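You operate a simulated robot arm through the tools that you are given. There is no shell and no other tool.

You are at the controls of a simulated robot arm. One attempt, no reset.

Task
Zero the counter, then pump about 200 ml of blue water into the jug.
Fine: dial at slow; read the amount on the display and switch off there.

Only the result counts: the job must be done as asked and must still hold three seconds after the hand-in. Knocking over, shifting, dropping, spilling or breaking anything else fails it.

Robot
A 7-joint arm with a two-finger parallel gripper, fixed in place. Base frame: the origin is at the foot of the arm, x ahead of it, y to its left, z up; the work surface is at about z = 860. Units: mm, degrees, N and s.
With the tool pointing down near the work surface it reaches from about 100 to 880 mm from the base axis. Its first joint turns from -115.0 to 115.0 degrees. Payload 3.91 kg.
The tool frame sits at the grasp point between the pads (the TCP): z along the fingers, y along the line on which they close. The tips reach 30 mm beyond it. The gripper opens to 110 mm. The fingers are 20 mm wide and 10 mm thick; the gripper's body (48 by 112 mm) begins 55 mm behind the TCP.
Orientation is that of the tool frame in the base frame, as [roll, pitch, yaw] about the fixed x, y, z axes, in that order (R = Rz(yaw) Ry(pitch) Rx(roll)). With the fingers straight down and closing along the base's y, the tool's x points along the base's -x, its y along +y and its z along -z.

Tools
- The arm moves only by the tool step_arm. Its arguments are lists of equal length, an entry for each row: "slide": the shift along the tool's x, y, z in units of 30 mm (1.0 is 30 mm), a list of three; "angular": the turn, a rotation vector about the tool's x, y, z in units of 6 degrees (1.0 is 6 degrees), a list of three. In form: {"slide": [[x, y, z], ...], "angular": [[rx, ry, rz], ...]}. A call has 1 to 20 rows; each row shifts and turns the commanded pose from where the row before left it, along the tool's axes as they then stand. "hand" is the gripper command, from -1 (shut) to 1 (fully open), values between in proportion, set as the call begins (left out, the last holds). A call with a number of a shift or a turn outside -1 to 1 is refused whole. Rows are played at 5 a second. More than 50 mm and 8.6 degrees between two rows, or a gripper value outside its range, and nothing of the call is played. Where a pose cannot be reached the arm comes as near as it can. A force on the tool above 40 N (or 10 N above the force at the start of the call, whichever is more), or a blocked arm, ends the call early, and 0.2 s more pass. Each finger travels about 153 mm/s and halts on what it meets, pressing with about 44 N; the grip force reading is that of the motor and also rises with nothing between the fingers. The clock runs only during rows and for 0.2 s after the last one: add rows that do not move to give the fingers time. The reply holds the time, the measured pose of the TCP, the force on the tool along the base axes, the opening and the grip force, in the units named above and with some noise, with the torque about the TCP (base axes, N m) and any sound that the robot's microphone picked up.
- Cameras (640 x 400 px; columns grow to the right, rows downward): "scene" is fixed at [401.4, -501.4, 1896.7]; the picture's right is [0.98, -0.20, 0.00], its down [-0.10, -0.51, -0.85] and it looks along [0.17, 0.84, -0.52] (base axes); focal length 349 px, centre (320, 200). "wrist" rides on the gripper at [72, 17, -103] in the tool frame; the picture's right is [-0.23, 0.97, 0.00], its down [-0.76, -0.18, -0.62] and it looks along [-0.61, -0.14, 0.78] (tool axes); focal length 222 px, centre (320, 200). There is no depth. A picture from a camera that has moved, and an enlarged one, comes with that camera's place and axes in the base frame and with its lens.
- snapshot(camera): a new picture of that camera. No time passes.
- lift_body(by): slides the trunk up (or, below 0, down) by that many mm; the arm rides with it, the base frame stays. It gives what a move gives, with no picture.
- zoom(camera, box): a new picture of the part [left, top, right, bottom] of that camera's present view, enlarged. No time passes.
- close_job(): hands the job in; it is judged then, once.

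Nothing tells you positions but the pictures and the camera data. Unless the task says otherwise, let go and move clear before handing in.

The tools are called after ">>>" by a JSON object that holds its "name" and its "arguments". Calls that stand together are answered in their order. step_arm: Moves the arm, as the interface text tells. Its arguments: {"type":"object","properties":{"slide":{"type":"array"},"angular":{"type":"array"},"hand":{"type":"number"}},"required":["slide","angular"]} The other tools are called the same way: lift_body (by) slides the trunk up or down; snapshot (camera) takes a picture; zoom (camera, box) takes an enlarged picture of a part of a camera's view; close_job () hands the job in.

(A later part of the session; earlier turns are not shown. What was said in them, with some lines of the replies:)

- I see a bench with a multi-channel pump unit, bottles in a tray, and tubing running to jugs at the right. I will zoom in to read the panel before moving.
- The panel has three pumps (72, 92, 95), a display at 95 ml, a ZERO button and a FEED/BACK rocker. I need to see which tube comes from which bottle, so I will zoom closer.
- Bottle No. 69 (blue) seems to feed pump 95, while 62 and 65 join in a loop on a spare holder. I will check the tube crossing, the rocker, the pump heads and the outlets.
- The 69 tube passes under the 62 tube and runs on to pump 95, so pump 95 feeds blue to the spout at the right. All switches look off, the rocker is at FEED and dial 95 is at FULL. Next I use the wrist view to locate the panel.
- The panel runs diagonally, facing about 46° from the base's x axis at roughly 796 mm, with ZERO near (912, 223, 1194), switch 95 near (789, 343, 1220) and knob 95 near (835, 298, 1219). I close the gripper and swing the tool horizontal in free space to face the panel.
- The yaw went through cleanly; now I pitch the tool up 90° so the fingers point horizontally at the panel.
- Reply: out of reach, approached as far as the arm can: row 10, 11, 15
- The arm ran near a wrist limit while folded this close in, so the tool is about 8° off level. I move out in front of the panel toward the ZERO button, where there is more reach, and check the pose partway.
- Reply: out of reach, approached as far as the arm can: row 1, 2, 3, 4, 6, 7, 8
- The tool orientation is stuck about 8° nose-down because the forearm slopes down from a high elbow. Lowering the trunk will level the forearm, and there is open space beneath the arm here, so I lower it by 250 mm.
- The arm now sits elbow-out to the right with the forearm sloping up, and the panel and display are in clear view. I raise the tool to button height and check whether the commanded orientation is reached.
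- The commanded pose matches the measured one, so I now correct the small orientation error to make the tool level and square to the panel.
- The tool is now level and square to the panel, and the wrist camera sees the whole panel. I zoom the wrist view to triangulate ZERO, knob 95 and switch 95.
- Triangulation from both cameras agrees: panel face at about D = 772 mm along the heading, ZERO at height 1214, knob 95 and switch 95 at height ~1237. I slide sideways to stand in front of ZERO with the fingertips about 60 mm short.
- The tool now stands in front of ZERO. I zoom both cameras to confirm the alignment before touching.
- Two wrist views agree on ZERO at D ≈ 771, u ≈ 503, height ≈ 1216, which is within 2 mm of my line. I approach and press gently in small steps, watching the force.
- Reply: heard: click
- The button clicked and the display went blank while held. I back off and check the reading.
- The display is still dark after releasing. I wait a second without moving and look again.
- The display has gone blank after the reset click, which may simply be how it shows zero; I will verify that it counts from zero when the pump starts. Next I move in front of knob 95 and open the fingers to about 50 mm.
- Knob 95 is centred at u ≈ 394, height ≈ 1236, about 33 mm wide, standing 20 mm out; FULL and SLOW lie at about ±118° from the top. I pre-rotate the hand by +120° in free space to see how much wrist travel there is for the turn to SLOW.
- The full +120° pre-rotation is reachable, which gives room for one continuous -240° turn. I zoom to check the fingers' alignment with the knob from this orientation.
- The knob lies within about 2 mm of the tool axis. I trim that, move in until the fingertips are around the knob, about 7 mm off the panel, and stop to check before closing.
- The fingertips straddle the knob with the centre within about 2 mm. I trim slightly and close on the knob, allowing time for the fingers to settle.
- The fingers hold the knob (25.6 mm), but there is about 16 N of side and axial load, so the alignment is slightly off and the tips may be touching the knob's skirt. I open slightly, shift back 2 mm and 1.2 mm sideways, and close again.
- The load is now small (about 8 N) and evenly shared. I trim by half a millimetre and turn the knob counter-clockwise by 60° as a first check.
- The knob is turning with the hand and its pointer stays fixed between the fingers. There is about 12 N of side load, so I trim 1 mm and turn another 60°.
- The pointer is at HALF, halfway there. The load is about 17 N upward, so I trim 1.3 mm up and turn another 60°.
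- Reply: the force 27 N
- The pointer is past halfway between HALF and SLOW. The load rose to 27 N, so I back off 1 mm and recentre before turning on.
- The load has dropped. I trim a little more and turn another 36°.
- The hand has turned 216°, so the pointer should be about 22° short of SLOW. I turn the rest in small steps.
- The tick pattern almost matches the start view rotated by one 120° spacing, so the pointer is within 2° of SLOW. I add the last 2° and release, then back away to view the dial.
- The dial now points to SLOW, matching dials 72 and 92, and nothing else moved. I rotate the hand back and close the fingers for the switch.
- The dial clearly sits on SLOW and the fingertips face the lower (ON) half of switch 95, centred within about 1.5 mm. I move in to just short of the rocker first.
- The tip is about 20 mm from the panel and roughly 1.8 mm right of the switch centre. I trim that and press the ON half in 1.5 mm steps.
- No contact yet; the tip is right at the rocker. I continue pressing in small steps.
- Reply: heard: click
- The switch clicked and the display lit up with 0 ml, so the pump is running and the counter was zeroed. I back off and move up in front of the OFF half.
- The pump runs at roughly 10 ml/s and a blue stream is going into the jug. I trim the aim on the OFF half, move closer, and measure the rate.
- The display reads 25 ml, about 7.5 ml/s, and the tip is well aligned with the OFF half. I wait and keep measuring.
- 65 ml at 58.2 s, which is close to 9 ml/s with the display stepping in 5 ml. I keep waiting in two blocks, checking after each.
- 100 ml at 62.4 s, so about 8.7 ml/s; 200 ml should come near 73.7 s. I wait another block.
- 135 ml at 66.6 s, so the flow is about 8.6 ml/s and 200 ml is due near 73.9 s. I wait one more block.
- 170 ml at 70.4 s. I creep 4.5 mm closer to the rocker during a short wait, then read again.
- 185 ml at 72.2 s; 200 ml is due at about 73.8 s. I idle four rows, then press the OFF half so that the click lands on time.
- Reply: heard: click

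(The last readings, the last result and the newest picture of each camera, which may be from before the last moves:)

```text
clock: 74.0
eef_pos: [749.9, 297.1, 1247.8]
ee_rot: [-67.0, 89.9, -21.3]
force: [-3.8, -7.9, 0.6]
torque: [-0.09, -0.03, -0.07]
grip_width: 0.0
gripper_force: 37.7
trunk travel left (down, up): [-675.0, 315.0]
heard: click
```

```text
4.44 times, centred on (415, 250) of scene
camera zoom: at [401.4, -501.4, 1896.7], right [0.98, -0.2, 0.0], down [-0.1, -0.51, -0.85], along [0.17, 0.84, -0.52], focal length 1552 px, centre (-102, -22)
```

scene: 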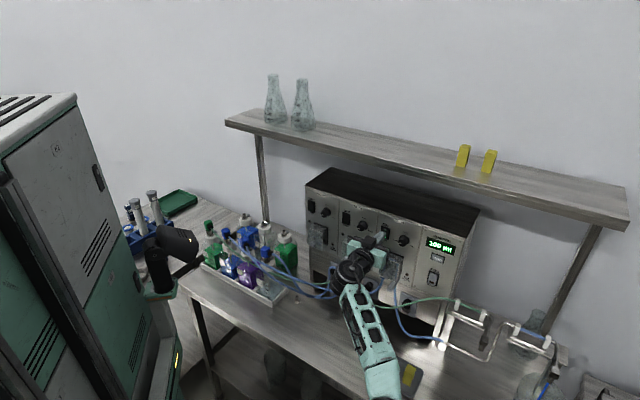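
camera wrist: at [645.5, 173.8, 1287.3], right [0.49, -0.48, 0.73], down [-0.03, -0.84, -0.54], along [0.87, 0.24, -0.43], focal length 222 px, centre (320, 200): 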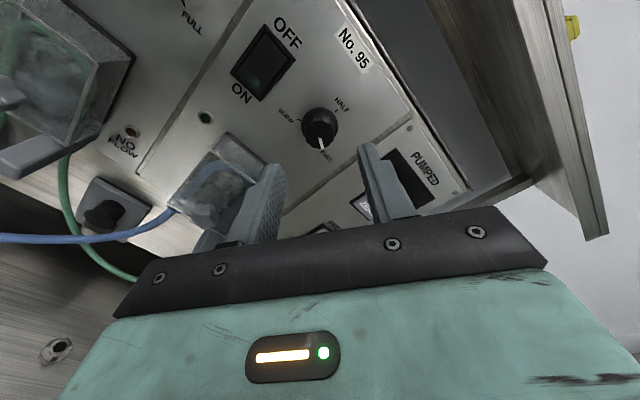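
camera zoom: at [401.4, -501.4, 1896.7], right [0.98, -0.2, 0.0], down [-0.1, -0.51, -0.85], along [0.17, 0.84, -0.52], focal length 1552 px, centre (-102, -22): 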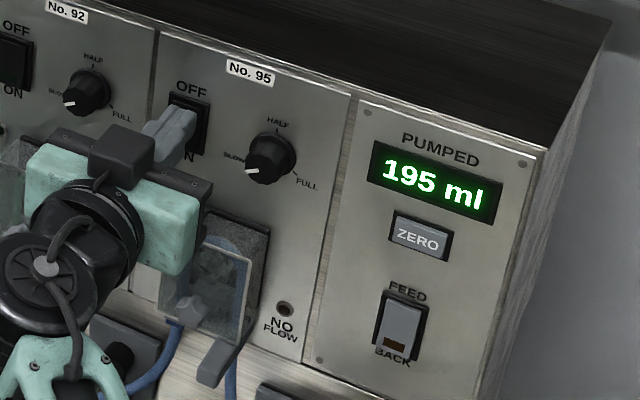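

The switch clicked off with the display at 195 ml, and no green lamp shows. I back away and check that the reading and the flow have stopped.

>>> {"name": "step_arm", "arguments": {"slide": [[0, 0, -0.4], [0, 0, -0.6], [0, 0, -0.6], [0, 0, -0.6], [0, 0, 0]], "angular": [[0, 0, 0], [0, 0, 0], [0, 0, 0], [0, 0, 0], [0, 0, 0]]}}

>>> {"name": "zoom", "arguments": {"camera": "scene", "box": [355, 205, 475, 295]}}

>>> {"name": "zoom", "arguments": {"camera": "wrist", "box": [230, 80, 430, 200]}}

>>> {"name": "zoom", "arguments": {"camera": "scene", "box": [480, 300, 640, 400]}}

```text
clock: 75.2
eef_pos: [703.3, 251.7, 1249.1]
ee_rot: [14.2, 90.0, 59.9]
force: [0.2, 0.0, -0.2]
torque: [0.02, -0.01, 0.02]
grip_width: 0.0
gripper_force: 37.5
trunk travel left (down, up): [-675.0, 315.0]
```

```text
4.44 times, centred on (415, 250) of scene
camera zoom: at [401.4, -501.4, 1896.7], right [0.98, -0.2, 0.0], down [-0.1, -0.51, -0.85], along [0.17, 0.84, -0.52], focal length 1552 px, centre (-102, -22)
```

zoom: 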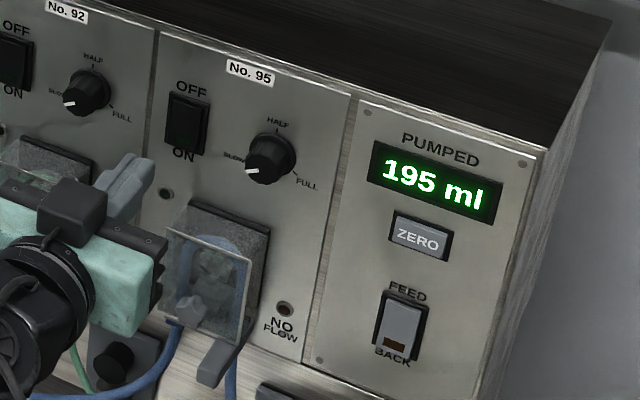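

```text
3.20 times, centred on (330, 140) of wrist
camera zoom: at [618.8, 188.9, 1175.1], right [-0.7, 0.68, 0.23], down [-0.31, -0.57, 0.76], along [0.65, 0.46, 0.61], focal length 711 px, centre (288, 392)
```

zoom: 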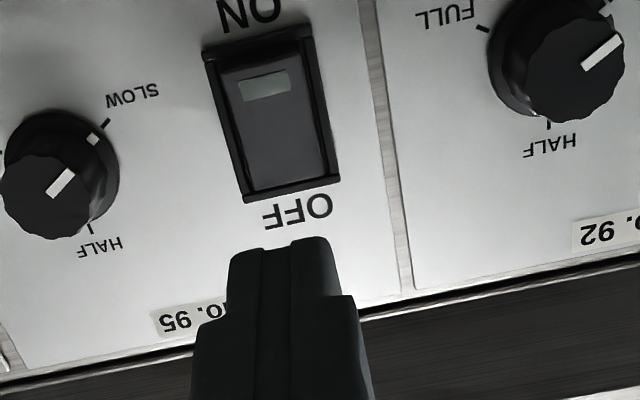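

```text
4.00 times, centred on (560, 350) of scene
camera zoom: at [401.4, -501.4, 1896.7], right [0.98, -0.2, 0.0], down [-0.1, -0.51, -0.85], along [0.17, 0.84, -0.52], focal length 1397 px, centre (-640, -400)
```

zoom: 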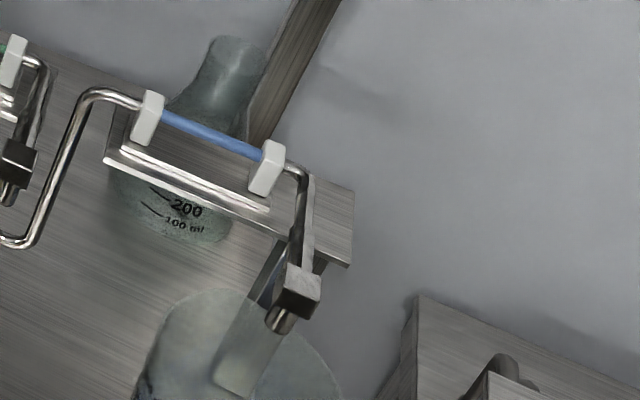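

The pump is off, the reading holds at 195 ml, the stream has stopped and the dial is at SLOW. A further burst would overshoot by as much, so I leave it there, move the arm clear and check the whole scene.

>>> {"name": "step_arm", "arguments": {"slide": [[0, 0, -0.7], [0, 0, -0.7], [0, 0, -0.7], [0, 0, -0.7], [0, 0, -0.7], [0, 0, 0], [0, 0, 0], [0, 0, 0], [0, 0, 0], [0, 0, 0]], "angular": [[0, 0, 0], [0, 0, 0], [0, 0, 0], [0, 0, 0], [0, 0, 0], [0, 0, 0], [0, 0, 0], [0, 0, 0], [0, 0, 0], [0, 0, 0]]}}

>>> {"name": "snapshot", "arguments": {"camera": "scene"}}

>>> {"name": "zoom", "arguments": {"camera": "scene", "box": [290, 160, 490, 285]}}

>>> {"name": "zoom", "arguments": {"camera": "scene", "box": [500, 340, 600, 400]}}

>>> {"name": "zoom", "arguments": {"camera": "scene", "box": [190, 200, 310, 310]}}

```text
clock: 77.4
eef_pos: [630.5, 174.0, 1245.9]
ee_rot: [-150.0, 90.0, -104.1]
force: [0.2, -0.1, -0.2]
torque: [0.01, 0.0, -0.03]
grip_width: 0.0
gripper_force: 37.6
trunk travel left (down, up): [-675.0, 315.0]
```

```text
taken
```

scene: 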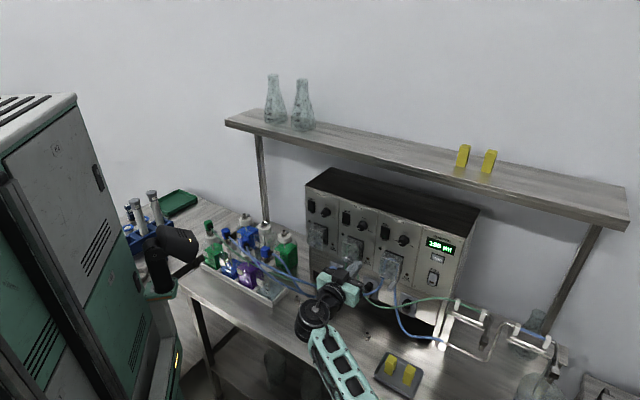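

```text
3.20 times, centred on (390, 222) of scene
camera zoom: at [401.4, -501.4, 1896.7], right [0.98, -0.2, 0.0], down [-0.1, -0.51, -0.85], along [0.17, 0.84, -0.52], focal length 1117 px, centre (96, 128)
```

zoom: 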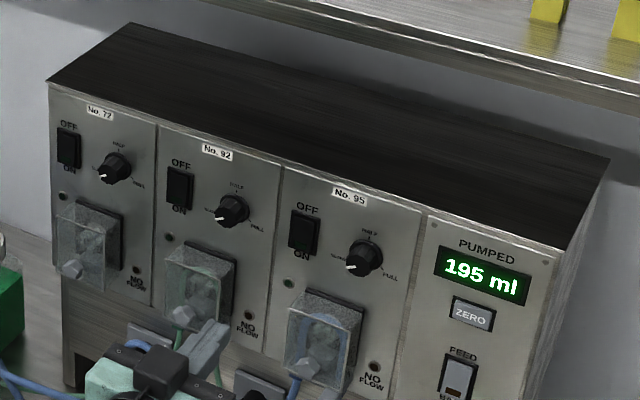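

```text
6.40 times, centred on (550, 370) of scene
camera zoom: at [401.4, -501.4, 1896.7], right [0.98, -0.2, 0.0], down [-0.1, -0.51, -0.85], along [0.17, 0.84, -0.52], focal length 2235 px, centre (-1152, -888)
```

zoom: 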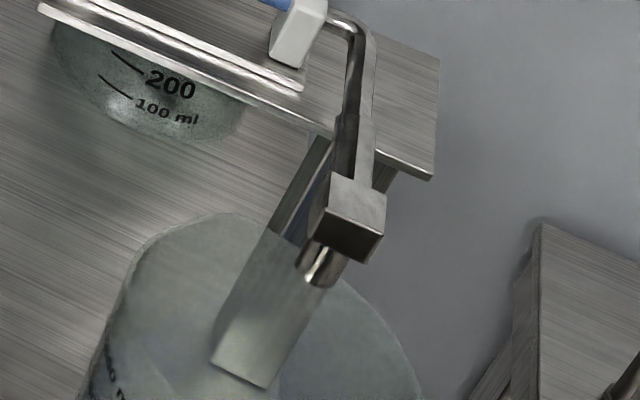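

```text
3.64 times, centred on (250, 255) of scene
camera zoom: at [401.4, -501.4, 1896.7], right [0.98, -0.2, 0.0], down [-0.1, -0.51, -0.85], along [0.17, 0.84, -0.52], focal length 1270 px, centre (574, 0)
```

zoom: 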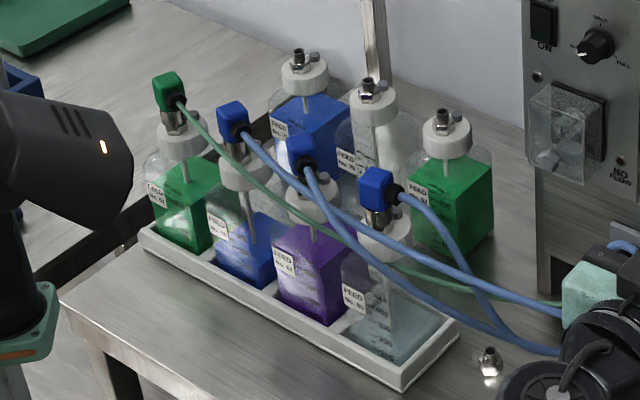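

Pump 95 is off, dial 95 is on SLOW, the display holds steady at 195 ml, and bottle 69 (blue) has dropped. I didn't see the level in the jug itself, but the stream went into it. The arm is clear and touching nothing, so I hand the job in.

>>> {"name": "close_job", "arguments": {}}

```text
The job is handed in.
```

I zeroed the counter, set dial 95 to SLOW and pumped blue water from bottle 69 into the jug. I switched off with the display at 195 ml, not exactly 200. The job is handed in; no verdict has come back.

- **Amount:** the display counts in 5 ml steps, and from the flow rate I estimate the true amount at about 194 to 199 ml. I didn't top it up, because the shortest burst I could manage would have added about 7 ml or more.
- **Counter:** the display went dark after I pressed ZERO. It showed 0 ml when the pump started, so the reset worked.
- **Jug:** I saw the blue stream going into the jug and stopping at switch-off. The jug is partly out of the camera's view, so I did not see its level.
- **Everything else:** the other two pumps stayed off, and I saw nothing knocked over, shifted or spilled. The arm ended clear of the panel.
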